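You operate a simulated robot arm through the tools that you are given. There is no shell and no other tool.

The job below is to be done with a simulated robot arm. You get a single attempt, and the scene is never put back.

Task
Send the bruised apple down the reject chute and put the loose apple in its place.
Fine: in the cell where the bruised one lay; add one on the counter.

Only the result counts: the job must be done as asked and must still hold three seconds after the hand-in. Knocking over, shifting, dropping, spilling or breaking anything else fails it.

Robot
A 6-joint arm with a two-finger gripper, fixed in place. Base frame: the origin is at the foot of the arm, x ahead of it, y to its left, z up. Readings come in mm, rad, newtons and seconds.
It reaches about 1298 mm from its shoulder. Its first joint turns from -2.601 to 2.601 rad. Payload 1.57 kg.
The TCP is the grasp point between the finger pads, 21 mm short of the fingertips. In the tool frame z runs along the fingers and y along their closing line. Largest opening 70 mm; the body of the gripper starts 50 mm behind the TCP.
Orientation is that of the tool frame in the base frame, as a unit quaternion [w, x, y, z]. With the fingers straight down and closing along the base's y, the tool's x points along the base's -x, its y along +y and its z along -z.

Tools
- The arm moves only by the tool step_arm. Its arguments are lists of equal length, an entry for each row: "turn": the turn, a rotation vector about the base's x, y, z in rad, a list of three; "dp": the shift along the base's x, y, z in mm, a list of three; "fingers": the gripper command, from -1 (shut) to 1 (fully open), values between in proportion. In form: {"turn": [[rx, ry, rz], ...], "dp": [[dx, dy, dz], ...], "fingers": [fingers, ...]}. A call has 1 to 20 rows; each row shifts and turns the commanded pose from where the row before left it. A row lasts 0.2 s, in which the tool goes at most 50 mm and 0.15 rad; a call with a longer step from one row to the next is refused whole, and so is a gripper value outside its range. Where a pose cannot be reached the arm comes as near as it can. A force on the tool above 90 N (or 10 N above the force at the start of the call, whichever is more), or a blocked arm, ends the call early, and 0.2 s more pass. Each finger halts on what it meets, pressing with about 25 N; the grip force reading is that of the motor and also rises with nothing between the fingers. The clock runs only during rows and for 0.2 s after the last one: add rows that do not move to give the fingers time. It gives the time, the measured TCP pose, the force on the tool (base axes), the opening and the grip force at its end, in the units of the frame above (readings bear some noise), with the torque about the TCP (base axes, N m) and any sound that the robot's microphone picked up.
- Cameras (640 x 400 px; columns grow to the right, rows downward): "scene" is fixed at [402, 640.1, 1649.7]; the picture's right is [-0.33, -0.94, 0.00], its down [-0.90, 0.31, -0.32] and it looks along [0.30, -0.10, -0.95] (base axes); focal length 293 px, centre (320, 200). "wrist" rides on the gripper at [79, 4, -81] in the tool frame; the picture's right is [-0.05, 1.00, 0.00], its down [-0.67, -0.04, -0.74] and it looks along [-0.74, -0.04, 0.67] (tool axes); focal length 256 px, centre (320, 200). There is no depth. A picture from a camera that has moved, and an enlarged one, comes with that camera's place and axes in the base frame and with its lens. The place of the scene camera against the robot may be out by one fixed shift of up to 18 mm in any direction.
- snapshot(camera): a new picture of that camera. It takes no simulated time.
- raise_lower(by): slides the trunk up (or, below 0, down) by that many mm; the arm rides with it, the base frame stays. It gives what a move gives, with no picture.
- enlarge(camera, box): a new picture of the part [left, top, right, bottom] of that camera's present view, enlarged. It takes no simulated time.
- hand_in(): hands the job in; it is judged then, once.

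Nothing tells you positions but the pictures and the camera data. Unless the task says otherwise, let go and move clear before handing in.

The tools are called after "Call:" by a JSON object that holds its "api" and its "payload". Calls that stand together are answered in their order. step_arm: Moves the arm, as the interface text tells. Its arguments: {"type":"object","properties":{"turn":{"type":"array","items":{"type":"array","items":{"type":"number"}}},"dp":{"type":"array","items":{"type":"array","items":{"type":"number"}}},"fingers":{"type":"array","items":{"type":"number"}}},"required":["turn","dp","fingers"]} The other tools are called the same way: raise_lower (by) slides the trunk up or down; snapshot (camera) takes a picture; enlarge (camera, box) takes an enlarged picture of a part of a camera's view; hand_in () hands the job in.

At the start:

```text
time: 0.0
position: [691.2, 338.9, 1191.4]
tool_rot: [-0.001, 0.0, 1.0, 0.0]
wrist_force: [-0.8, -0.2, 0.2]
wrist_torque: [0.0, 0.0, 0.0]
grip_width: 69.9
gripper_force: 0.1
trunk travel left (down, up): [-873.0, 97.0]
```

scene: 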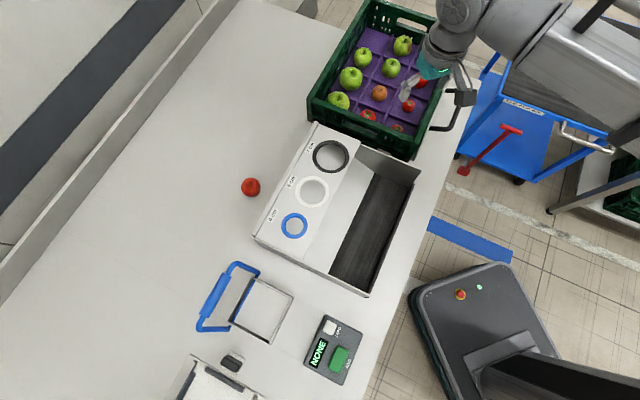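
wrist: 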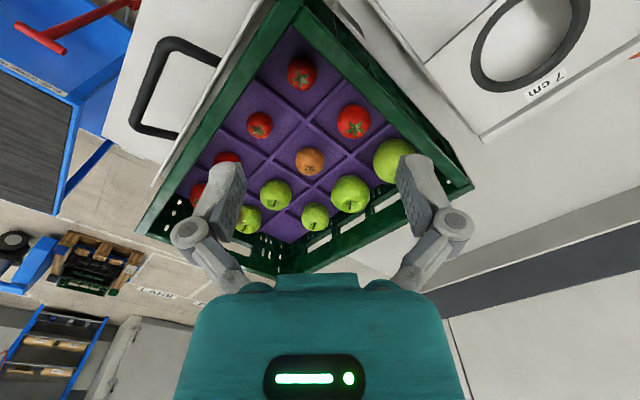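

I see a green crate with apples in cells, a sizing box with rings (7, 5?, 4 cm), a loose red apple on the counter, and some device with a display. I'll take a closer look before moving.

Call:
{"api": "enlarge", "payload": {"camera": "scene", "box": [300, 0, 480, 160]}}

Call:
{"api": "enlarge", "payload": {"camera": "scene", "box": [160, 110, 440, 400]}}

Call:
{"api": "enlarge", "payload": {"camera": "wrist", "box": [140, 0, 480, 280]}}

Call:
{"api": "enlarge", "payload": {"camera": "scene", "box": [240, 300, 400, 400]}}

```text
2.50 times, centred on (390, 80) of scene
camera zoom: at [402.0, 640.1, 1649.7], right [-0.33, -0.94, 0.0], down [-0.9, 0.31, -0.32], along [0.3, -0.1, -0.95], focal length 733 px, centre (145, 500)
```

zoom: 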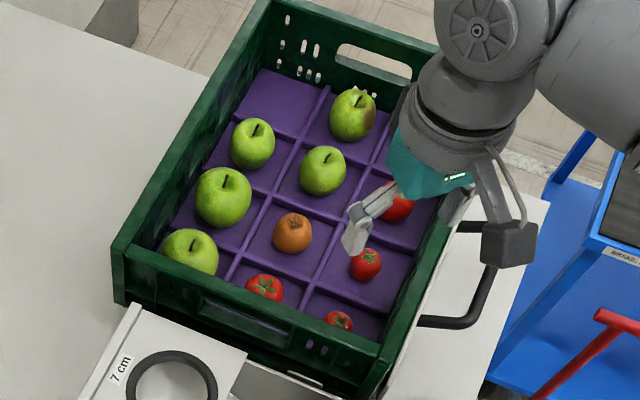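

```text
1.38 times, centred on (300, 255) of scene
camera zoom: at [402.0, 640.1, 1649.7], right [-0.33, -0.94, 0.0], down [-0.9, 0.31, -0.32], along [0.3, -0.1, -0.95], focal length 404 px, centre (348, 124)
```

zoom: 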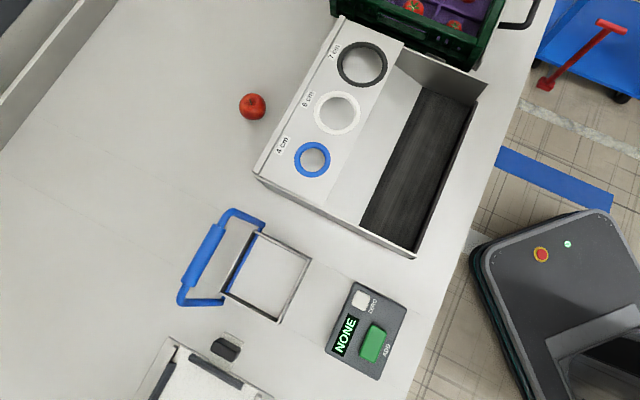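

```text
1.43 times, centred on (310, 140) of wrist
camera zoom: at [611.5, 344.2, 1273.6], right [0.05, 1.0, 0.0], down [0.67, -0.04, 0.74], along [0.74, -0.04, -0.67], focal length 366 px, centre (334, 286)
```

zoom: 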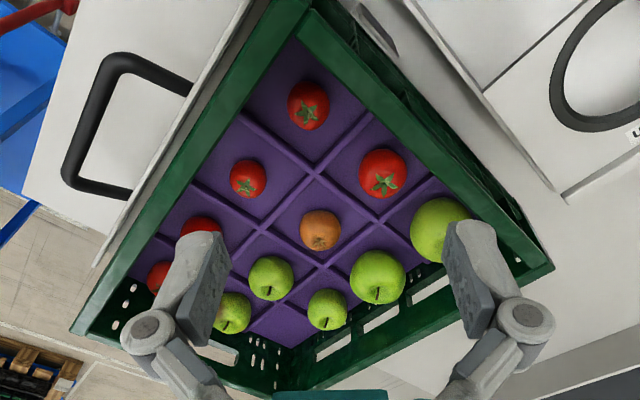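

```text
4.00 times, centred on (320, 350) of scene
camera zoom: at [402.0, 640.1, 1649.7], right [-0.33, -0.94, 0.0], down [-0.9, 0.31, -0.32], along [0.3, -0.1, -0.95], focal length 1172 px, centre (320, -400)
```

zoom: 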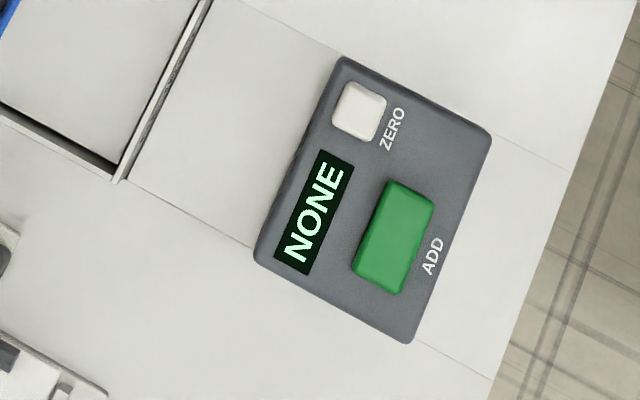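

The bruised apple looks to be the green one in the far row with a brown patch, at roughly (989, 184, 975). I'll yaw the wrist camera to the left to survey the counter before deciding which item is the reject chute.

Call:
{"api": "step_arm", "payload": {"turn": [[0, 0, 0.143], [0, 0, 0.143], [0, 0, 0.143], [0, 0, 0.143], [0, 0, 0.143], [0, 0, 0.143], [0, 0, 0.143], [0, 0, 0.143], [0, 0, 0.143], [0, 0, 0.143], [0, 0, 0.141]], "dp": [[-20, 0, 0], [-20, 0, 0], [-20, 0, 0], [-20, 0, 0], [-20, 0, 0], [-20, 0, 0], [-20, 0, 0], [-20, 0, 0], [-20, 0, 0], [-20, 0, 0], [0, 0, 0]], "fingers": [1, 1, 1, 1, 1, 1, 1, 1, 1, 1, 1]}}

Call:
{"api": "snapshot", "payload": {"camera": "wrist"}}

Call:
{"api": "snapshot", "payload": {"camera": "scene"}}

```text
time: 2.4
position: [490.0, 340.0, 1192.1]
tool_rot: [0.0, 0.708, -0.706, 0.001]
wrist_force: [-0.1, -0.5, -0.1]
wrist_torque: [0.02, 0.0, -0.01]
grip_width: 69.9
gripper_force: 0.1
trunk travel left (down, up): [-873.0, 97.0]
```

```text
taken
camera wrist: at [485.6, 261.4, 1273.6], right [-1.0, 0.05, 0.0], down [0.03, 0.67, 0.74], along [0.04, 0.74, -0.67], focal length 256 px, centre (320, 200)
```

wrist: 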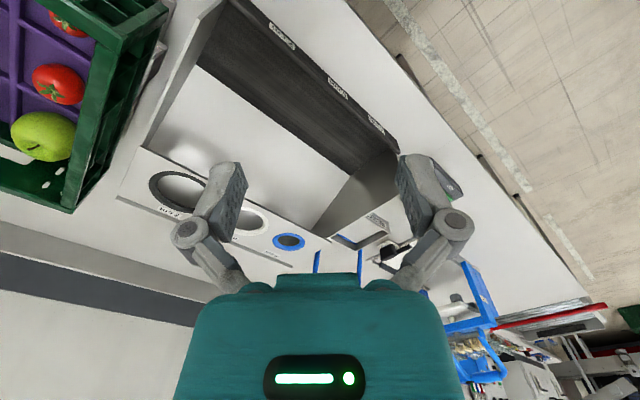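

```text
taken
```

scene: 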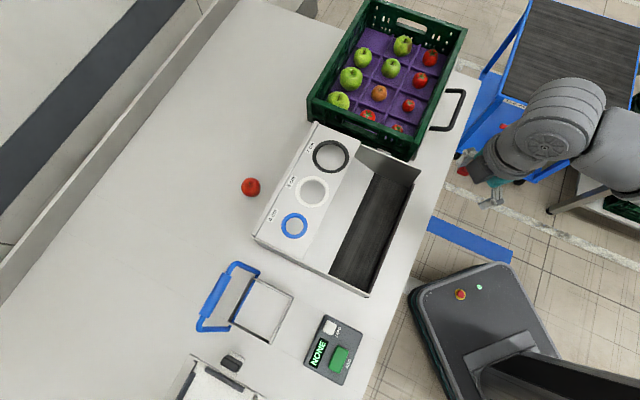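

Call:
{"api": "enlarge", "payload": {"camera": "wrist", "box": [240, 0, 440, 140]}}

Call:
{"api": "enlarge", "payload": {"camera": "scene", "box": [320, 130, 430, 300]}}

Call:
{"api": "enlarge", "payload": {"camera": "scene", "box": [310, 0, 480, 150]}}

Call:
{"api": "enlarge", "payload": {"camera": "wrist", "box": [300, 150, 560, 400]}}

```text
2.86 times, centred on (340, 70) of wrist
camera zoom: at [485.6, 261.4, 1273.6], right [-1.0, 0.05, 0.0], down [0.03, 0.67, 0.74], along [0.04, 0.74, -0.67], focal length 731 px, centre (263, 571)
```

zoom: 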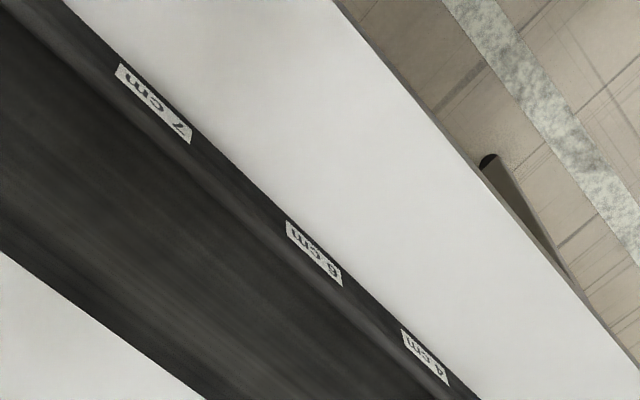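

```text
2.35 times, centred on (375, 215) of scene
camera zoom: at [402.0, 640.1, 1649.7], right [-0.33, -0.94, 0.0], down [-0.9, 0.31, -0.32], along [0.3, -0.1, -0.95], focal length 690 px, centre (191, 165)
```

zoom: 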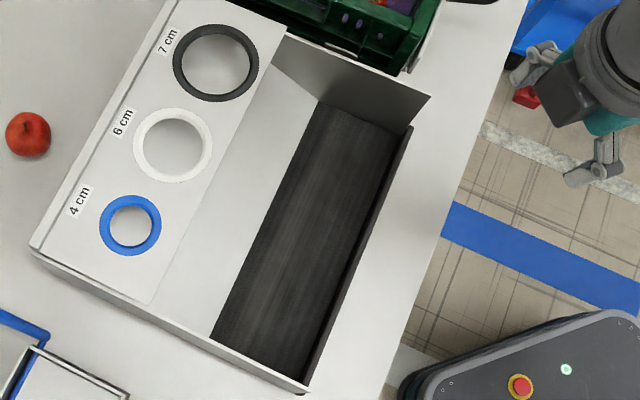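

```text
2.67 times, centred on (395, 75) of scene
camera zoom: at [402.0, 640.1, 1649.7], right [-0.33, -0.94, 0.0], down [-0.9, 0.31, -0.32], along [0.3, -0.1, -0.95], focal length 782 px, centre (120, 533)
```

zoom: 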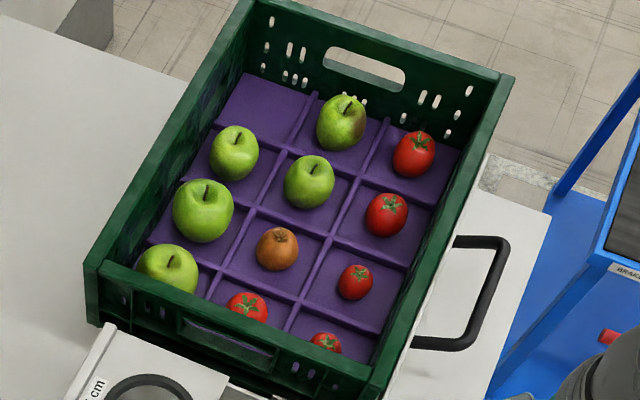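

```text
1.60 times, centred on (430, 275) of wrist
camera zoom: at [485.6, 261.4, 1273.6], right [-1.0, 0.05, 0.0], down [0.03, 0.67, 0.74], along [0.04, 0.74, -0.67], focal length 410 px, centre (144, 80)
```

zoom: 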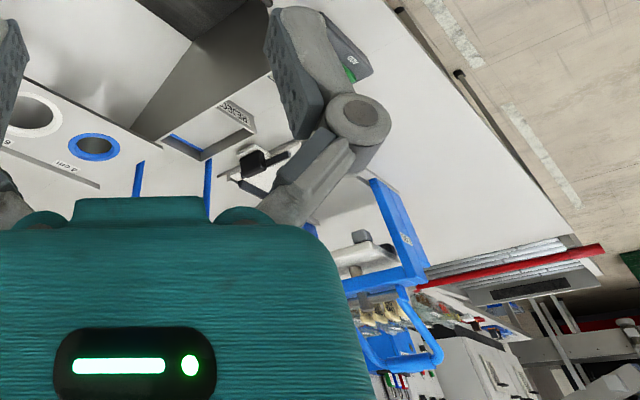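

The box with the blue handle carries a "REJECT" label, so it's the chute. I'll move closer to look at its opening and at the counter device.

Call:
{"api": "step_arm", "payload": {"turn": [[0, 0, 0], [0, 0, 0], [0, 0, 0], [0, 0, 0], [0, 0, 0]], "dp": [[-20, 45, 0], [-20, 45, 0], [-20, 45, 0], [-20, 45, 0], [-20, 45, 0]], "fingers": [1, 1, 1, 1, 1]}}

Call:
{"api": "snapshot", "payload": {"camera": "wrist"}}

Call:
{"api": "snapshot", "payload": {"camera": "scene"}}

```text
time: 3.6
position: [388.7, 568.7, 1190.8]
tool_rot: [0.0, -0.707, 0.707, 0.0]
wrist_force: [0.2, 0.2, -0.7]
wrist_torque: [-0.01, 0.0, 0.0]
grip_width: 70.1
gripper_force: 0.1
trunk travel left (down, up): [-873.0, 97.0]
```

```text
taken
camera wrist: at [384.7, 488.7, 1273.5], right [-1.0, 0.05, 0.0], down [0.04, 0.67, 0.74], along [0.04, 0.74, -0.67], focal length 256 px, centre (320, 200)
```

wrist: 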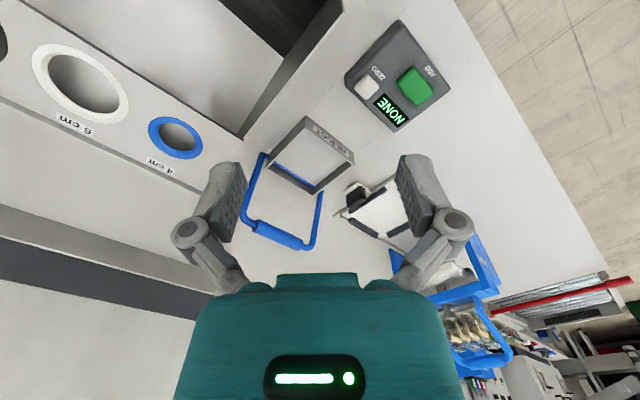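

```text
taken
```

scene: 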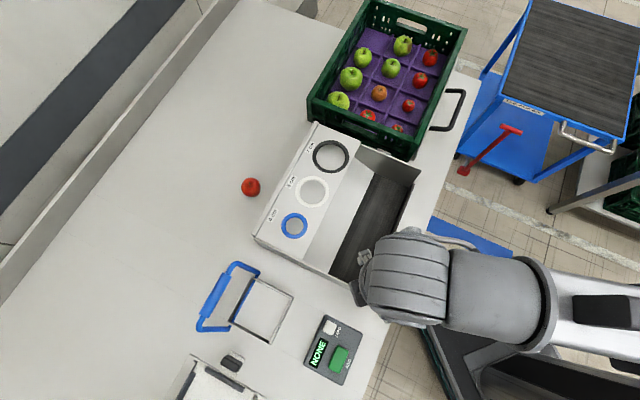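

Call:
{"api": "enlarge", "payload": {"camera": "wrist", "box": [220, 90, 440, 260]}}

Call:
{"api": "enlarge", "payload": {"camera": "scene", "box": [170, 240, 330, 400]}}

Call:
{"api": "enlarge", "payload": {"camera": "wrist", "box": [320, 0, 480, 140]}}

```text
2.35 times, centred on (330, 175) of wrist
camera zoom: at [384.7, 488.7, 1273.5], right [-1.0, 0.05, 0.0], down [0.04, 0.67, 0.74], along [0.04, 0.74, -0.67], focal length 602 px, centre (296, 259)
```

zoom: 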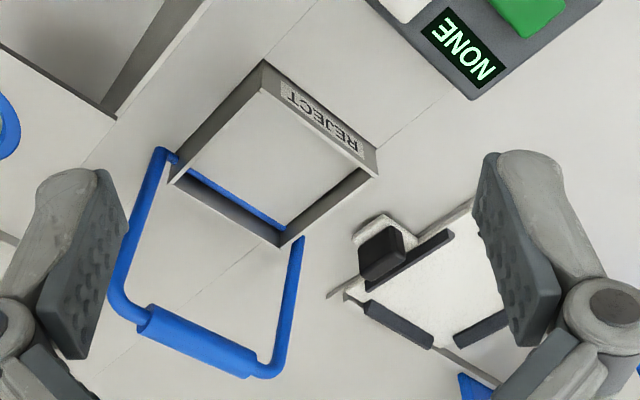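

```text
2.50 times, centred on (250, 320) of scene
camera zoom: at [402.0, 640.1, 1649.7], right [-0.33, -0.94, 0.0], down [-0.9, 0.31, -0.32], along [0.3, -0.1, -0.95], focal length 733 px, centre (495, -100)
```

zoom: 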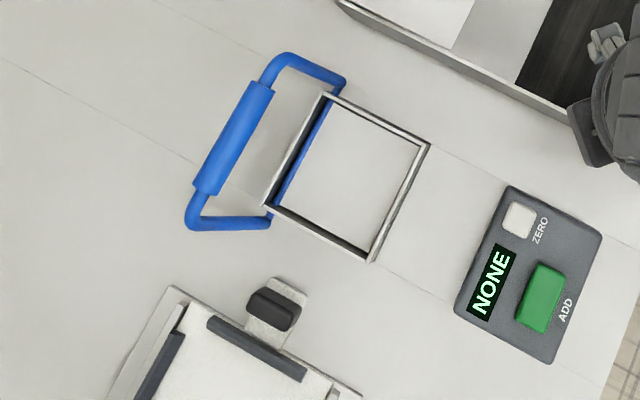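

```text
2.86 times, centred on (400, 70) of wrist
camera zoom: at [384.7, 488.7, 1273.5], right [-1.0, 0.05, 0.0], down [0.04, 0.67, 0.74], along [0.04, 0.74, -0.67], focal length 731 px, centre (91, 571)
```

zoom: 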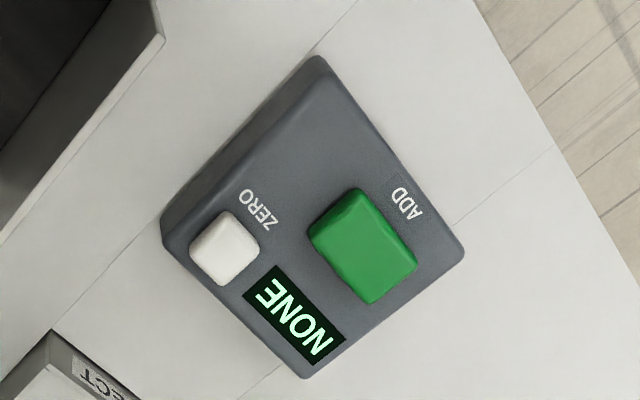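

The chute is a low frame (~110 mm square, rotated 45°) near (419, 780), top z≈930, counter z≈898. The blue handle seems to stand up to z≈1030. I need a closer look at what closes the chute.

Call:
{"api": "step_arm", "payload": {"turn": [[0, 0, 0], [0, 0, 0], [0, 0, 0], [0, 0, 0]], "dp": [[8, 25, -35], [8, 25, -35], [8, 25, -35], [7, 25, -35]], "fingers": [1, 1, 1, 1]}}

Call:
{"api": "snapshot", "payload": {"camera": "wrist"}}

Call:
{"api": "enlarge", "payload": {"camera": "wrist", "box": [200, 40, 440, 260]}}

```text
time: 4.6
position: [420.7, 665.9, 1190.9]
tool_rot: [0.001, -0.707, 0.707, 0.0]
wrist_force: [0.4, -0.2, 0.2]
wrist_torque: [-0.03, -0.01, -0.03]
grip_width: 70.2
gripper_force: 0.0
out of reach, approached as far as the arm can: row 1, 2, 3, 4
trunk travel left (down, up): [-873.0, 97.0]
```

```text
taken
camera wrist: at [416.0, 588.2, 1273.3], right [-1.0, 0.05, 0.0], down [0.04, 0.67, 0.74], along [0.04, 0.74, -0.67], focal length 256 px, centre (320, 200)
```

wrist: 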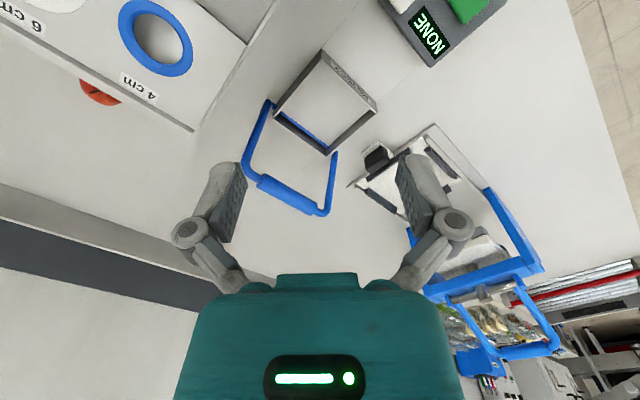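

```text
1.82 times, centred on (320, 150) of wrist
camera zoom: at [416.0, 588.2, 1273.3], right [-1.0, 0.05, 0.0], down [0.04, 0.67, 0.74], along [0.04, 0.74, -0.67], focal length 465 px, centre (320, 291)
```

zoom: 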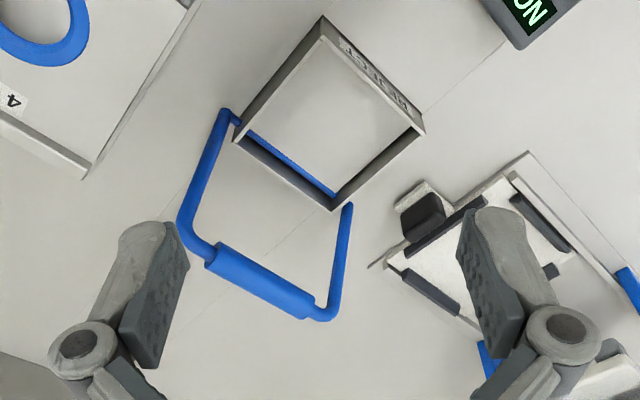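

Call:
{"api": "raise_lower", "payload": {"by": -140}}

Call:
{"api": "snapshot", "payload": {"camera": "wrist"}}

Call:
{"api": "enlarge", "payload": {"camera": "wrist", "box": [200, 20, 440, 240]}}

Call:
{"api": "snapshot", "payload": {"camera": "scene"}}

```text
time: 6.3
position: [420.3, 664.9, 1051.8]
tool_rot: [0.001, 0.707, -0.707, 0.0]
wrist_force: [0.5, -1.4, -0.3]
wrist_torque: [0.02, 0.02, 0.0]
grip_width: 70.2
gripper_force: 0.0
trunk travel left (down, up): [-733.0, 237.0]
```

```text
taken
camera wrist: at [415.6, 587.2, 1133.7], right [-1.0, 0.05, 0.0], down [0.04, 0.67, 0.74], along [0.04, 0.74, -0.67], focal length 256 px, centre (320, 200)
```

wrist: 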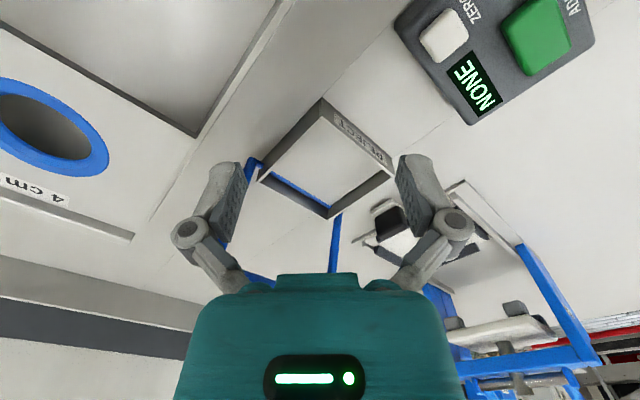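

```text
1.82 times, centred on (320, 130) of wrist
camera zoom: at [415.6, 587.2, 1133.7], right [-1.0, 0.05, 0.0], down [0.04, 0.67, 0.74], along [0.04, 0.74, -0.67], focal length 465 px, centre (320, 327)
```

zoom: 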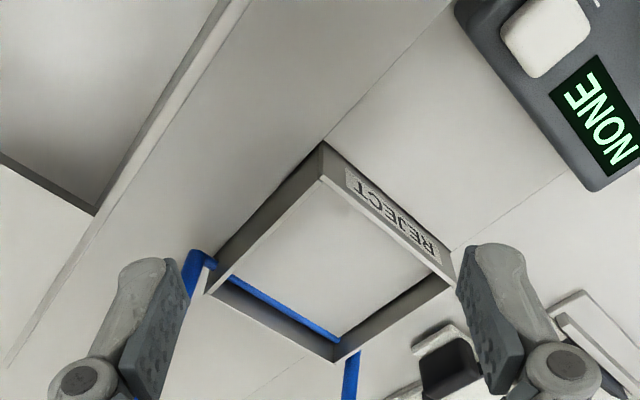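

```text
taken
```

scene: 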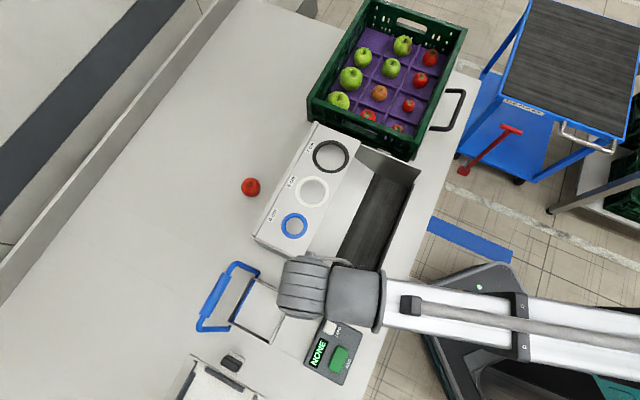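

The chute has a white trap plate on a blue shaft along its far-left edge (A–D); the standing blue bail turns that shaft. So the plan is: lay the bruised apple on the plate, swing the bail inward to dump it, bring the loose apple to the vacated cell, then press ADD once. First I'll go and look at the bruised apple.

Call:
{"api": "step_arm", "payload": {"turn": [[0, 0, 0], [0, 0, 0], [0, 0, -0.1473], [0, 0, -0.1473], [0, 0, -0.1473], [0, 0, -0.1473], [0, 0, -0.1473], [0, 0, -0.1473], [0, 0, -0.1473], [0, 0, -0.1473], [0, 0, -0.1473], [0, 0, -0.1473], [0, 0, -0.1473], [0, 0, -0.1473], [0, 0, -0.1473], [0, 0, -0.1473], [0, 0, -0.1473], [0, 0, -0.1473]], "dp": [[0, 0, 49], [0, 0, 49], [26.75, -21.25, 0], [26.75, -21.25, 0], [26.75, -21.25, 0], [26.75, -21.25, 0], [26.75, -21.25, 0], [26.75, -21.25, 0], [26.75, -21.25, 0], [26.75, -21.25, 0], [26.75, -21.25, 0], [26.75, -21.25, 0], [26.75, -21.25, 0], [26.75, -21.25, 0], [26.75, -21.25, 0], [26.75, -21.25, 0], [26.75, -21.25, 0], [26.75, -21.25, 0]], "fingers": [1, 1, 1, 1, 1, 1, 1, 1, 1, 1, 1, 1, 1, 1, 1, 1, 1, 1]}}

Call:
{"api": "snapshot", "payload": {"camera": "wrist"}}

Call:
{"api": "enlarge", "payload": {"camera": "wrist", "box": [220, 60, 460, 260]}}

Call:
{"api": "snapshot", "payload": {"camera": "scene"}}

```text
time: 10.1
position: [850.2, 323.2, 1051.2]
tool_rot: [0.0, 0.384, 0.923, -0.001]
wrist_force: [0.0, -0.2, 0.3]
wrist_torque: [-0.03, -0.01, -0.02]
grip_width: 69.8
gripper_force: 0.1
out of reach, approached as far as the arm can: row 1, 2, 12
trunk travel left (down, up): [-733.0, 237.0]
```

```text
taken
camera wrist: at [797.8, 382.7, 1133.5], right [0.75, 0.67, 0.0], down [0.44, -0.5, 0.74], along [0.5, -0.56, -0.67], focal length 256 px, centre (320, 200)
```

wrist: 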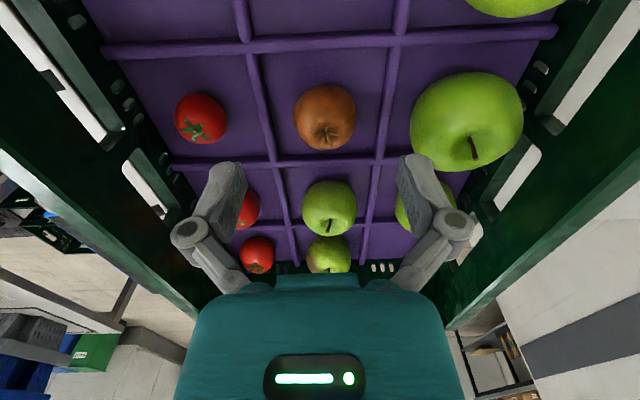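

```text
2.00 times, centred on (340, 160) of wrist
camera zoom: at [797.8, 382.7, 1133.5], right [0.75, 0.67, 0.0], down [0.44, -0.5, 0.74], along [0.5, -0.56, -0.67], focal length 512 px, centre (280, 280)
```

zoom: 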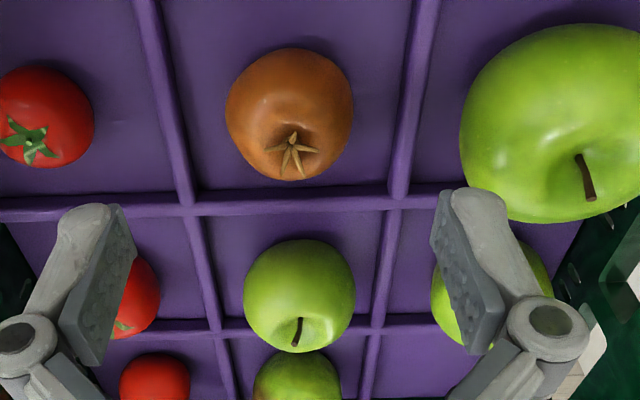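

```text
taken
```

scene: 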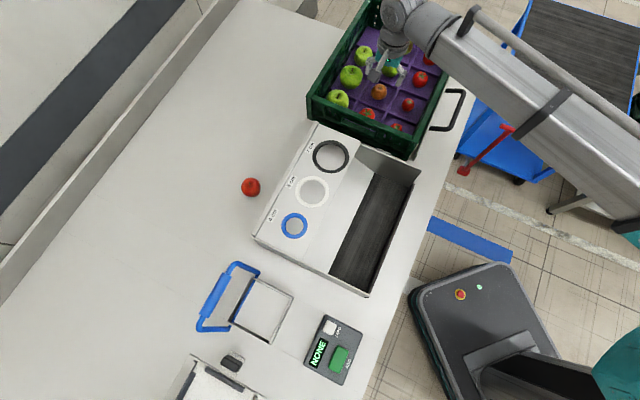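

The vertical arm steps were refused ("out of reach") though the planar ones worked, so z may be only available through the trunk. I'll check with a small upward step here.

Call:
{"api": "step_arm", "payload": {"turn": [[0, 0, 0], [0, 0, 0]], "dp": [[0, 0, 15], [0, 0, 15]], "fingers": [1, 1]}}

Call:
{"api": "enlarge", "payload": {"camera": "scene", "box": [310, 0, 480, 150]}}

```text
time: 10.7
position: [849.9, 322.9, 1051.5]
tool_rot: [0.0, 0.383, 0.924, 0.0]
wrist_force: [-0.8, 0.4, 0.5]
wrist_torque: [0.01, 0.02, 0.0]
grip_width: 70.1
gripper_force: 0.0
out of reach, approached as far as the arm can: row 1, 2
trunk travel left (down, up): [-733.0, 237.0]
```

```text
2.67 times, centred on (395, 75) of scene
camera zoom: at [402.0, 640.1, 1649.7], right [-0.33, -0.94, 0.0], down [-0.9, 0.31, -0.32], along [0.3, -0.1, -0.95], focal length 782 px, centre (120, 533)
```

zoom: 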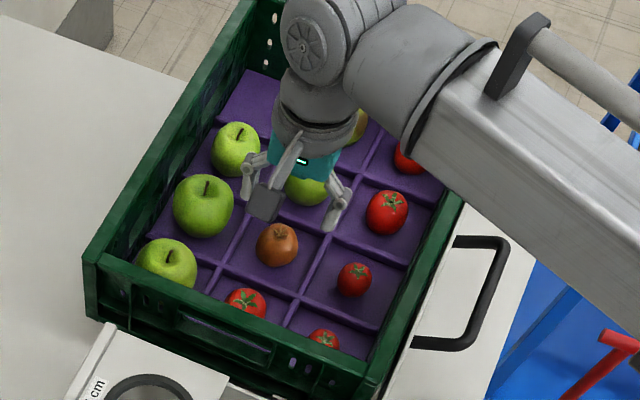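

Confirmed: height is set only through the trunk. The crate hasn't moved, and both cameras agree on the bruised apple at about (991, 182, 972). I'll raise the trunk a bit for clearance and move over it.

Call:
{"api": "raise_lower", "payload": {"by": 60}}

Call:
{"api": "step_arm", "payload": {"turn": [[0, 0, 0], [0, 0, 0], [0, 0, 0], [0, 0, 0], [0, 0, 0], [0, 0, 0]], "dp": [[28.3, -28.2, 0], [28.3, -28.2, 0], [28.3, -28.2, 0], [28.3, -28.2, 0], [28.3, -28.2, 0], [0, 0, 0]], "fingers": [1, 1, 1, 1, 1, 1]}}

Call:
{"api": "snapshot", "payload": {"camera": "wrist"}}

Call:
{"api": "snapshot", "payload": {"camera": "scene"}}

```text
time: 11.7
position: [850.7, 322.8, 1110.5]
tool_rot: [0.0, 0.384, 0.923, 0.0]
wrist_force: [0.0, 0.7, -0.8]
wrist_torque: [0.0, 0.01, -0.05]
grip_width: 70.3
gripper_force: 0.1
trunk travel left (down, up): [-793.0, 177.0]
```

```text
time: 13.1
position: [992.3, 183.2, 1111.4]
tool_rot: [0.0, 0.384, 0.923, 0.0]
wrist_force: [-0.3, -0.1, -0.6]
wrist_torque: [0.0, 0.04, -0.03]
grip_width: 69.9
gripper_force: 0.2
trunk travel left (down, up): [-793.0, 177.0]
```

```text
taken
camera wrist: at [939.7, 242.9, 1193.6], right [0.74, 0.67, 0.0], down [0.45, -0.5, 0.74], along [0.5, -0.55, -0.67], focal length 256 px, centre (320, 200)
```

wrist: 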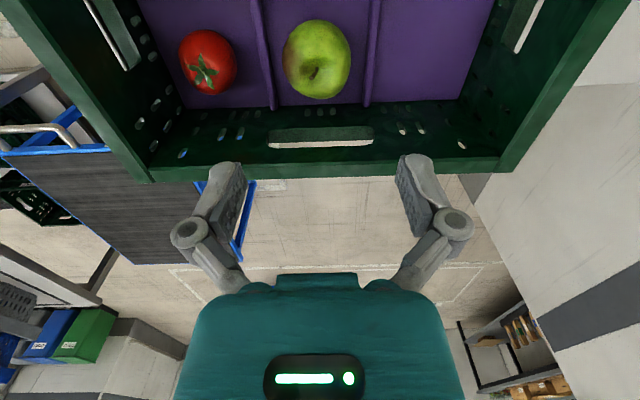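

```text
taken
```

scene: 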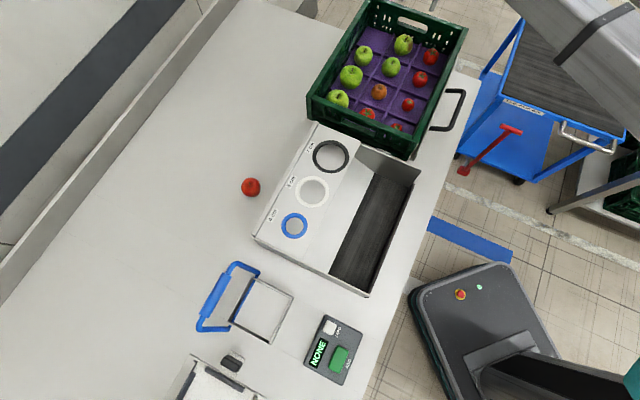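

The bruised apple (brown patch on its left side here, ~54 mm) lies right below the TCP, 2 mm off. I'll narrow the fingers to 64 mm to clear the ribs and lower in two stages.

Call:
{"api": "step_arm", "payload": {"turn": [[0, 0, 0], [0, 0, 0], [0, 0, 0]], "dp": [[-1.7, -1.7, 0], [0, 0, 0], [0, 0, 0]], "fingers": [0.83, 0.83, 0.83]}}

Call:
{"api": "raise_lower", "payload": {"by": -90}}

Call:
{"api": "snapshot", "payload": {"camera": "wrist"}}

Call:
{"api": "enlarge", "payload": {"camera": "scene", "box": [340, 0, 500, 120]}}

```text
time: 13.9
position: [990.6, 180.9, 1111.6]
tool_rot: [-0.001, 0.384, 0.923, 0.0]
wrist_force: [-0.5, -0.5, 0.1]
wrist_torque: [0.05, -0.01, -0.03]
grip_width: 64.1
gripper_force: 0.1
trunk travel left (down, up): [-793.0, 177.0]
```

```text
time: 15.1
position: [991.0, 180.7, 1021.7]
tool_rot: [0.0, 0.384, 0.924, 0.0]
wrist_force: [-0.4, 0.7, 0.5]
wrist_torque: [-0.03, 0.0, -0.01]
grip_width: 64.2
gripper_force: 0.1
trunk travel left (down, up): [-703.0, 267.0]
```

```text
taken
camera wrist: at [937.8, 241.1, 1103.6], right [0.74, 0.67, 0.0], down [0.45, -0.5, 0.74], along [0.5, -0.55, -0.67], focal length 256 px, centre (320, 200)
```

wrist: 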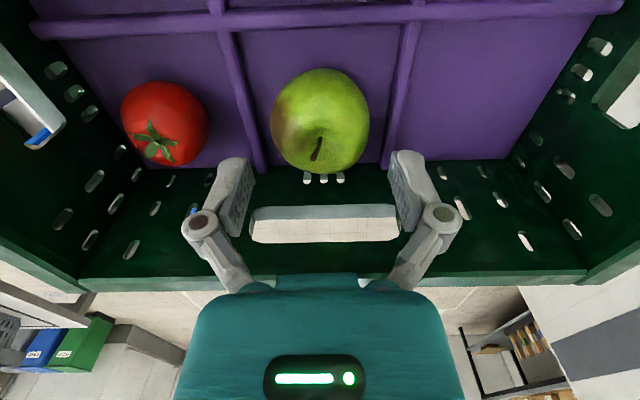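

```text
3.33 times, centred on (420, 60) of scene
camera zoom: at [402.0, 640.1, 1649.7], right [-0.33, -0.94, 0.0], down [-0.9, 0.31, -0.32], along [0.3, -0.1, -0.95], focal length 977 px, centre (-13, 667)
```

zoom: 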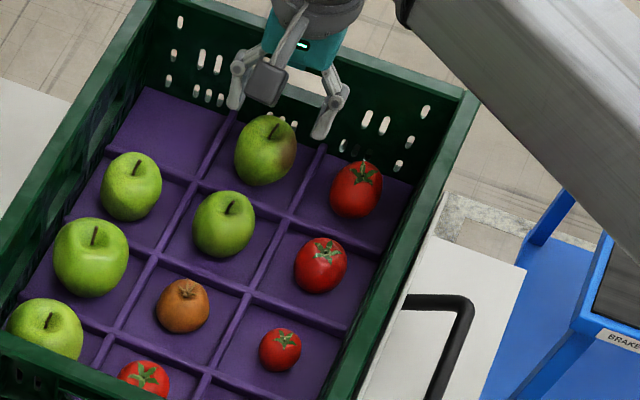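

The apple is centred between the fingers, centre z≈968, about 56 mm wide. Lowering the last 50 mm and gripping.

Call:
{"api": "raise_lower", "payload": {"by": -50}}

Call:
{"api": "snapshot", "payload": {"camera": "wrist"}}

```text
time: 16.0
position: [988.9, 180.6, 976.1]
tool_rot: [0.003, 0.383, 0.924, 0.001]
wrist_force: [11.6, -1.3, 40.7]
wrist_torque: [0.84, -0.93, -0.14]
grip_width: 68.2
gripper_force: 25.0
trunk travel left (down, up): [-653.0, 317.0]
```

```text
taken
camera wrist: at [936.3, 240.2, 1057.1], right [0.74, 0.67, 0.01], down [0.44, -0.5, 0.75], along [0.5, -0.55, -0.66], focal length 256 px, centre (320, 200)
```

wrist: 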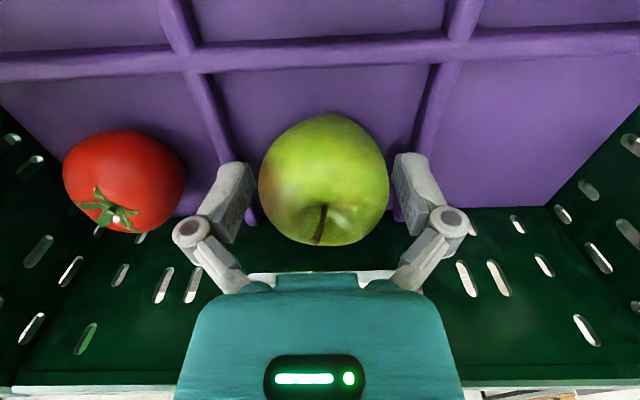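

There's a 41 N upward force and the fingers were spread a little, so something touches. I'll back up slightly and look closely.

Call:
{"api": "raise_lower", "payload": {"by": 14}}

Call:
{"api": "enlarge", "payload": {"camera": "wrist", "box": [160, 80, 480, 280]}}

Call:
{"api": "enlarge", "payload": {"camera": "scene", "box": [340, 0, 500, 120]}}

```text
time: 16.7
position: [991.3, 181.2, 985.4]
tool_rot: [-0.001, 0.383, 0.924, 0.0]
wrist_force: [0.6, 0.8, -1.0]
wrist_torque: [-0.02, 0.05, 0.02]
grip_width: 63.8
gripper_force: 0.0
trunk travel left (down, up): [-667.0, 303.0]
```

```text
2.00 times, centred on (320, 180) of wrist
camera zoom: at [937.9, 241.4, 1066.9], right [0.74, 0.67, 0.0], down [0.45, -0.5, 0.74], along [0.5, -0.55, -0.67], focal length 512 px, centre (320, 240)
```

zoom: 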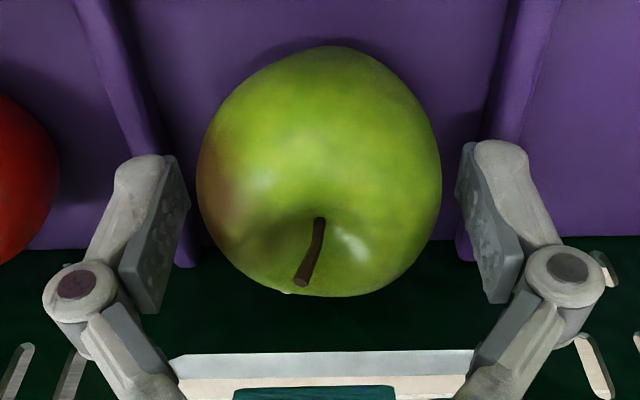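

```text
3.33 times, centred on (420, 60) of scene
camera zoom: at [402.0, 640.1, 1649.7], right [-0.33, -0.94, 0.0], down [-0.9, 0.31, -0.32], along [0.3, -0.1, -0.95], focal length 977 px, centre (-13, 667)
```

zoom: 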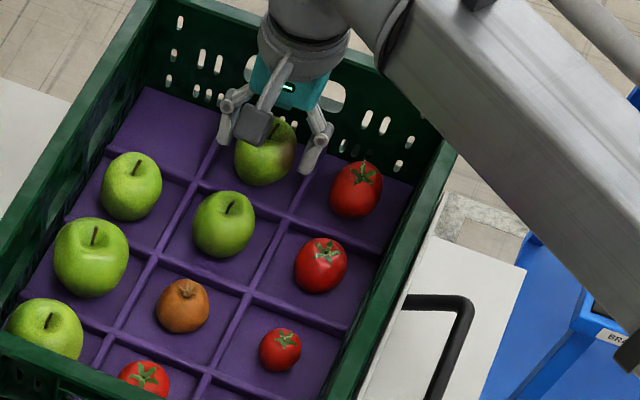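

Re-triangulating from the successive views, the apple's centre is higher (z≈977) and ~4 mm toward the camera side; the fingertips had come down on the divider ribs at ~955. The current height (985, tips ~964) is suitable, so I'll correct xy and grip here.

Call:
{"api": "step_arm", "payload": {"turn": [[0, 0, 0], [0, 0, 0], [0, 0, 0], [0, 0, 0], [0, 0, 0]], "dp": [[-3.9, 2.3, 0], [0, 0, 0], [0, 0, 0], [0, 0, 0], [0, 0, 0]], "fingers": [0.83, 0.83, -1, -1, -1]}}

Call:
{"api": "enlarge", "payload": {"camera": "wrist", "box": [160, 80, 480, 280]}}

```text
time: 17.9
position: [988.0, 183.8, 987.2]
tool_rot: [0.0, 0.384, 0.923, 0.0]
wrist_force: [0.5, -0.2, 2.7]
wrist_torque: [-0.02, -0.02, -0.01]
grip_width: 51.9
gripper_force: 25.3
trunk travel left (down, up): [-667.0, 303.0]
```

```text
2.00 times, centred on (320, 180) of wrist
camera zoom: at [934.1, 243.2, 1067.8], right [0.74, 0.67, 0.0], down [0.45, -0.5, 0.74], along [0.5, -0.55, -0.67], focal length 512 px, centre (320, 240)
```

zoom: 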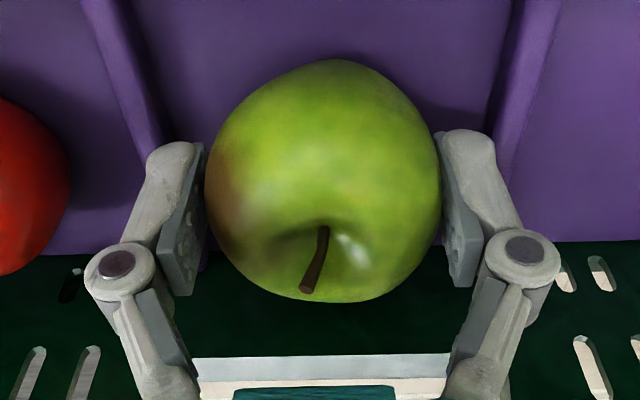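

Gripped at 52 mm with 25 N. Lifting a little to test the hold.

Call:
{"api": "raise_lower", "payload": {"by": 25}}

Call:
{"api": "enlarge", "payload": {"camera": "wrist", "box": [160, 80, 480, 280]}}

```text
time: 18.6
position: [988.3, 182.6, 1010.2]
tool_rot: [0.0, 0.384, 0.924, -0.001]
wrist_force: [-0.4, -0.4, -1.3]
wrist_torque: [0.01, -0.03, 0.02]
grip_width: 51.7
gripper_force: 24.8
trunk travel left (down, up): [-692.0, 278.0]
```

```text
2.00 times, centred on (320, 180) of wrist
camera zoom: at [934.5, 243.3, 1092.4], right [0.74, 0.67, 0.0], down [0.45, -0.5, 0.74], along [0.5, -0.55, -0.67], focal length 512 px, centre (320, 240)
```

zoom: 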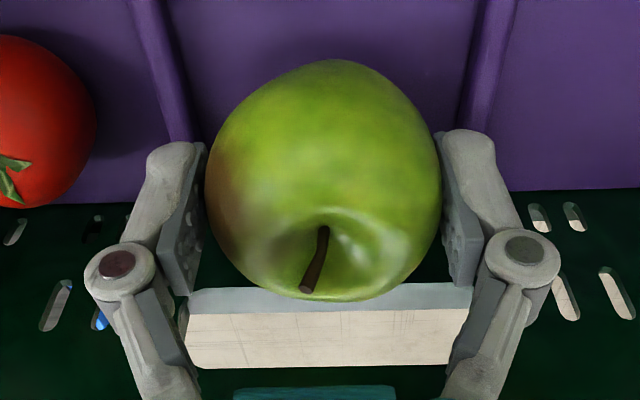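

Hold is firm. Raising well above the rim, then carrying toward the chute.

Call:
{"api": "raise_lower", "payload": {"by": 125}}

Call:
{"api": "step_arm", "payload": {"turn": [[0, 0, 0], [0, 0, 0], [0, 0, 0], [0, 0, 0], [0, 0, 0], [0, 0, 0], [0, 0, 0], [0, 0, 0], [0, 0, 0], [0, 0, 0], [0, 0, 0], [0, 0, 0], [0, 0, 0], [0, 0, 0], [0, 0, 0], [0, 0, 0]], "dp": [[-29, 30, 0], [-29, 30, 0], [-29, 30, 0], [-29, 30, 0], [-29, 30, 0], [-29, 30, 0], [-29, 30, 0], [-29, 30, 0], [-29, 30, 0], [-29, 30, 0], [-29, 30, 0], [-29, 30, 0], [-29, 30, 0], [-29, 30, 0], [-29, 30, 0], [0, 0, 0]], "fingers": [-1, -1, -1, -1, -1, -1, -1, -1, -1, -1, -1, -1, -1, -1, -1, -1]}}

Call:
{"api": "snapshot", "payload": {"camera": "scene"}}

Call:
{"api": "snapshot", "payload": {"camera": "wrist"}}

```text
time: 20.1
position: [987.8, 183.7, 1135.0]
tool_rot: [0.0, 0.384, 0.923, 0.0]
wrist_force: [-0.1, 0.9, -1.3]
wrist_torque: [-0.01, 0.0, 0.02]
grip_width: 51.8
gripper_force: 25.5
trunk travel left (down, up): [-817.0, 153.0]
```

```text
time: 23.5
position: [552.0, 629.5, 1134.1]
tool_rot: [0.0, 0.383, 0.924, 0.001]
wrist_force: [-0.4, 0.0, -0.4]
wrist_torque: [-0.01, 0.01, 0.0]
grip_width: 51.7
gripper_force: 25.1
out of reach, approached as far as the arm can: row 6, 10
trunk travel left (down, up): [-817.0, 153.0]
```

```text
taken
```

scene: 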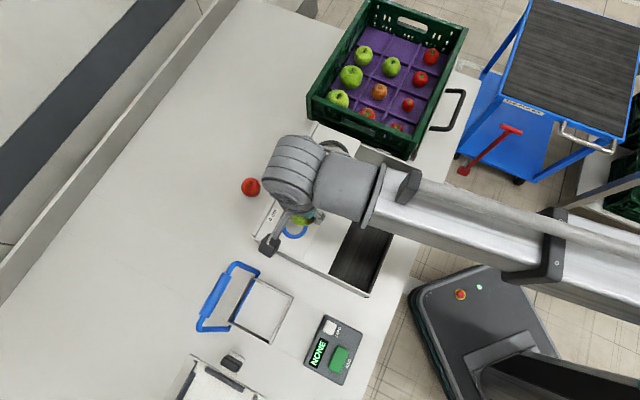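

```text
taken
camera wrist: at [499.7, 690.0, 1217.5], right [0.74, 0.67, 0.0], down [0.45, -0.5, 0.74], along [0.5, -0.55, -0.67], focal length 256 px, centre (320, 200)
```

wrist: 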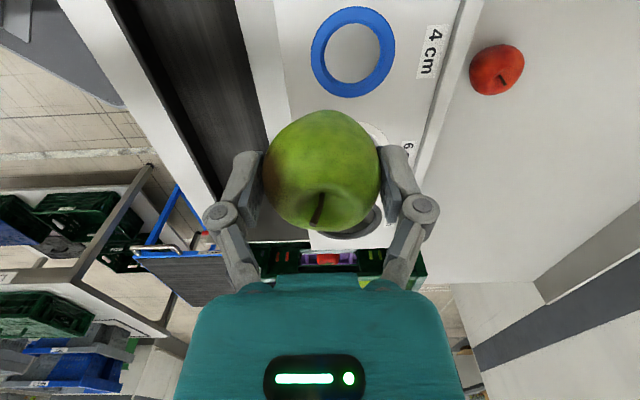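

Call:
{"api": "step_arm", "payload": {"turn": [[0, 0, 0], [0, 0, 0], [0, 0, 0], [0, 0, 0], [0, 0, 0], [0, 0, 0]], "dp": [[-26.6, 30.1, 0], [-26.6, 30.1, 0], [-26.6, 30.1, 0], [-26.6, 30.1, 0], [-26.6, 30.1, 0], [0, 0, 0]], "fingers": [-1, -1, -1, -1, -1, -1]}}

Call:
{"api": "snapshot", "payload": {"camera": "wrist"}}

Call:
{"api": "snapshot", "payload": {"camera": "scene"}}

```text
time: 24.9
position: [420.0, 785.6, 1135.4]
tool_rot: [0.0, 0.384, 0.923, 0.001]
wrist_force: [0.2, 0.0, -0.7]
wrist_torque: [0.02, -0.04, 0.0]
grip_width: 52.0
gripper_force: 25.3
out of reach, approached as far as the arm can: row 4
trunk travel left (down, up): [-817.0, 153.0]
```

```text
taken
camera wrist: at [367.1, 845.9, 1217.6], right [0.74, 0.67, 0.0], down [0.45, -0.5, 0.75], along [0.5, -0.56, -0.67], focal length 256 px, centre (320, 200)
```

wrist: 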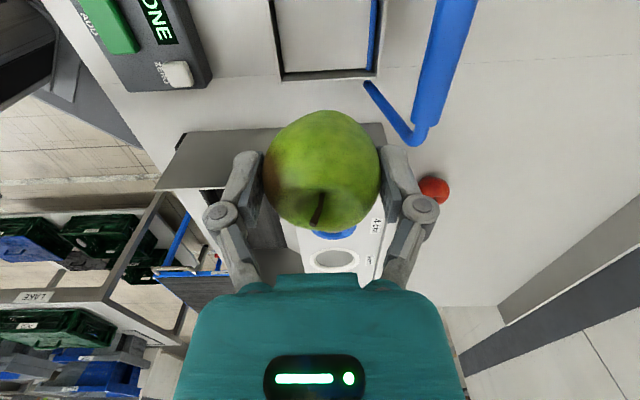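

```text
taken
```

scene: 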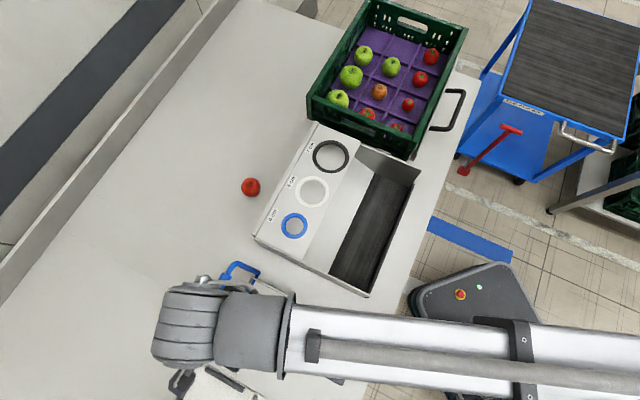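

Call:
{"api": "enlarge", "payload": {"camera": "wrist", "box": [180, 0, 500, 200]}}

Call:
{"api": "enlarge", "payload": {"camera": "scene", "box": [140, 240, 320, 400]}}

```text
2.00 times, centred on (340, 100) of wrist
camera zoom: at [367.1, 845.9, 1217.6], right [0.74, 0.67, 0.0], down [0.45, -0.5, 0.75], along [0.5, -0.56, -0.67], focal length 512 px, centre (280, 400)
```

zoom: 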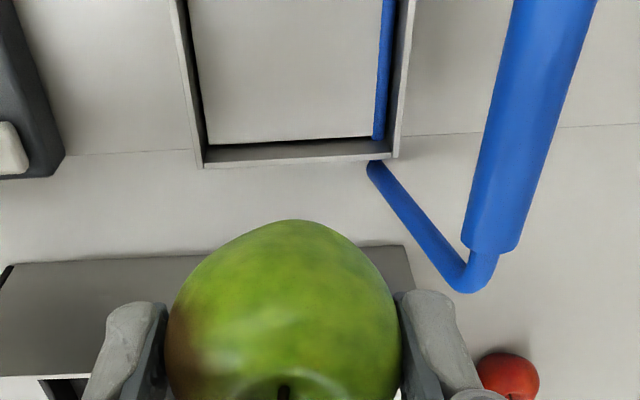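

```text
2.50 times, centred on (230, 320) of scene
camera zoom: at [402.0, 640.1, 1649.7], right [-0.33, -0.94, 0.0], down [-0.9, 0.31, -0.32], along [0.3, -0.1, -0.95], focal length 733 px, centre (545, -100)
```

zoom: 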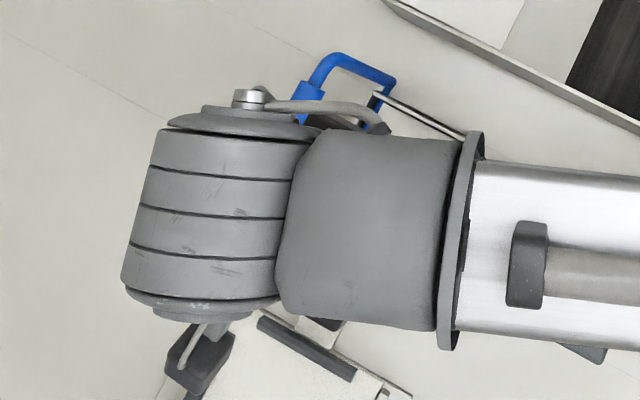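

With the wrist views alone, the chute rim is at z≈910 with its centre near (421, 793) (counter z≈877); the scene camera is offset. I'll centre over it and lower part way, then check alignment.

Call:
{"api": "step_arm", "payload": {"turn": [[0, 0, 0], [0, 0, 0]], "dp": [[0.6, 7.4, 0], [0, 0, 0]], "fingers": [-1, -1]}}

Call:
{"api": "raise_lower", "payload": {"by": -140}}

Call:
{"api": "snapshot", "payload": {"camera": "wrist"}}

Call:
{"api": "snapshot", "payload": {"camera": "scene"}}

```text
time: 25.5
position: [422.1, 792.2, 1136.0]
tool_rot: [0.0, 0.383, 0.924, 0.0]
wrist_force: [1.1, 0.3, -0.9]
wrist_torque: [0.02, 0.01, 0.02]
grip_width: 51.8
gripper_force: 25.1
trunk travel left (down, up): [-817.0, 153.0]
```

```text
time: 27.2
position: [419.9, 793.7, 995.8]
tool_rot: [-0.001, 0.384, 0.923, 0.0]
wrist_force: [-1.2, 0.0, -0.1]
wrist_torque: [-0.01, 0.02, -0.05]
grip_width: 51.9
gripper_force: 25.3
trunk travel left (down, up): [-677.0, 293.0]
```

```text
taken
camera wrist: at [367.6, 853.2, 1077.7], right [0.74, 0.67, 0.0], down [0.45, -0.5, 0.74], along [0.5, -0.55, -0.67], focal length 256 px, centre (320, 200)
```

wrist: 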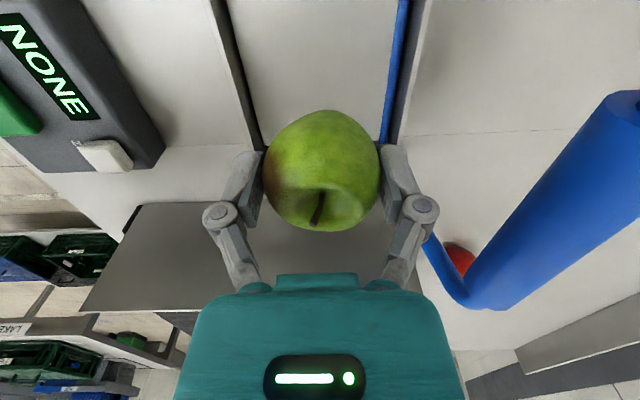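

```text
taken
```

scene: 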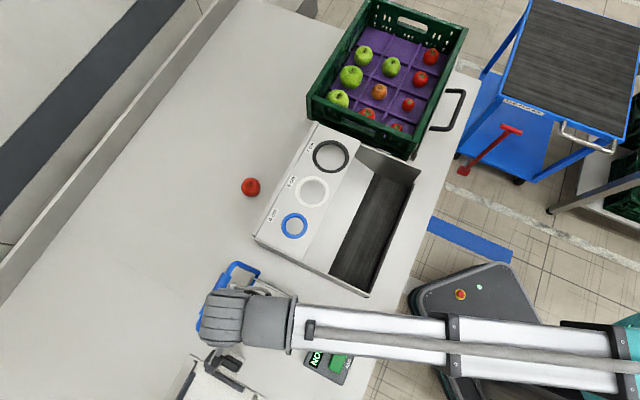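

Laterally the apple is centred over the plate and the handle is clear. Lowering further, then by small steps watching the force.

Call:
{"api": "raise_lower", "payload": {"by": -58}}

Call:
{"api": "snapshot", "payload": {"camera": "wrist"}}

Call:
{"api": "enlarge", "payload": {"camera": "scene", "box": [170, 240, 330, 400]}}

```text
time: 28.2
position: [420.9, 793.2, 938.1]
tool_rot: [0.0, 0.383, 0.924, 0.0]
wrist_force: [0.2, -0.7, -0.6]
wrist_torque: [0.01, -0.02, 0.02]
grip_width: 51.8
gripper_force: 25.0
trunk travel left (down, up): [-619.0, 351.0]
```

```text
taken
camera wrist: at [367.6, 853.2, 1019.7], right [0.74, 0.67, 0.0], down [0.45, -0.5, 0.74], along [0.5, -0.55, -0.67], focal length 256 px, centre (320, 200)
```

wrist: 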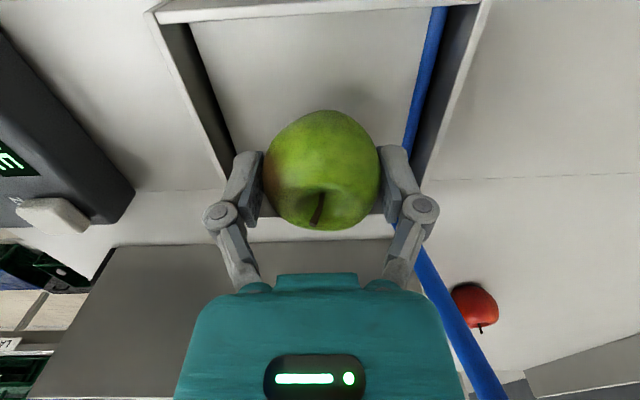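

```text
2.50 times, centred on (250, 320) of scene
camera zoom: at [402.0, 640.1, 1649.7], right [-0.33, -0.94, 0.0], down [-0.9, 0.31, -0.32], along [0.3, -0.1, -0.95], focal length 733 px, centre (495, -100)
```

zoom: 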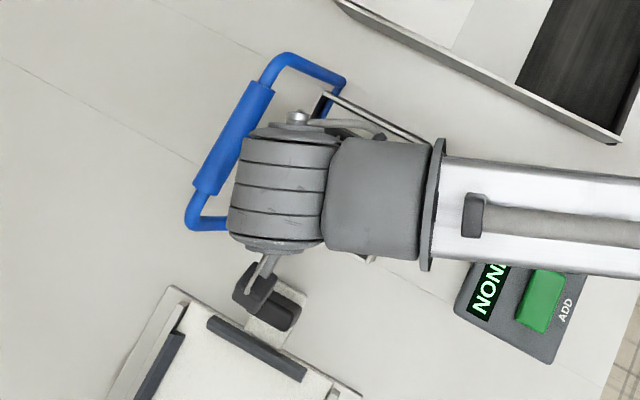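

Alignment in the frame is good. Stepping down.

Call:
{"api": "raise_lower", "payload": {"by": -6}}

Call:
{"api": "raise_lower", "payload": {"by": -3}}

```text
time: 28.7
position: [419.6, 792.9, 931.4]
tool_rot: [0.0, 0.383, 0.924, -0.001]
wrist_force: [0.2, -0.2, -0.9]
wrist_torque: [-0.01, 0.04, 0.01]
grip_width: 51.9
gripper_force: 25.2
trunk travel left (down, up): [-613.0, 357.0]
```

```text
time: 29.2
position: [420.6, 792.4, 928.6]
tool_rot: [0.0, 0.384, 0.923, 0.0]
wrist_force: [-0.2, 0.9, -0.6]
wrist_torque: [-0.03, 0.01, -0.02]
grip_width: 51.8
gripper_force: 24.5
trunk travel left (down, up): [-610.0, 360.0]
```

Call:
{"api": "raise_lower", "payload": {"by": -3}}

Call:
{"api": "enlarge", "payload": {"camera": "wrist", "box": [140, 0, 500, 240]}}

```text
time: 29.8
position: [420.4, 793.8, 924.9]
tool_rot: [0.0, 0.384, 0.923, 0.0]
wrist_force: [0.6, 1.1, 4.2]
wrist_torque: [0.05, -0.06, 0.0]
grip_width: 51.8
gripper_force: 25.0
trunk travel left (down, up): [-607.0, 363.0]
```

```text
1.67 times, centred on (320, 120) of wrist
camera zoom: at [367.6, 853.2, 1007.9], right [0.74, 0.67, 0.0], down [0.45, -0.5, 0.74], along [0.5, -0.55, -0.67], focal length 427 px, centre (320, 333)
```

zoom: 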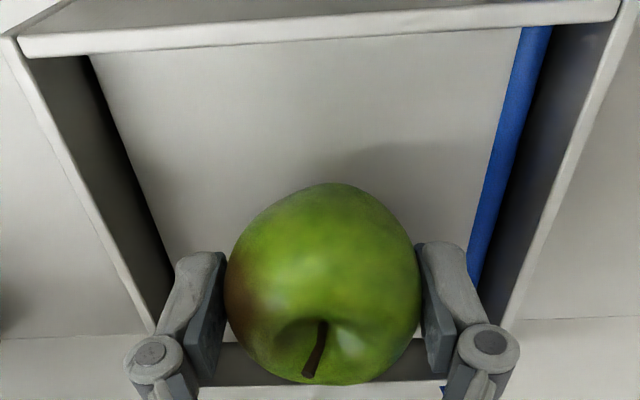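

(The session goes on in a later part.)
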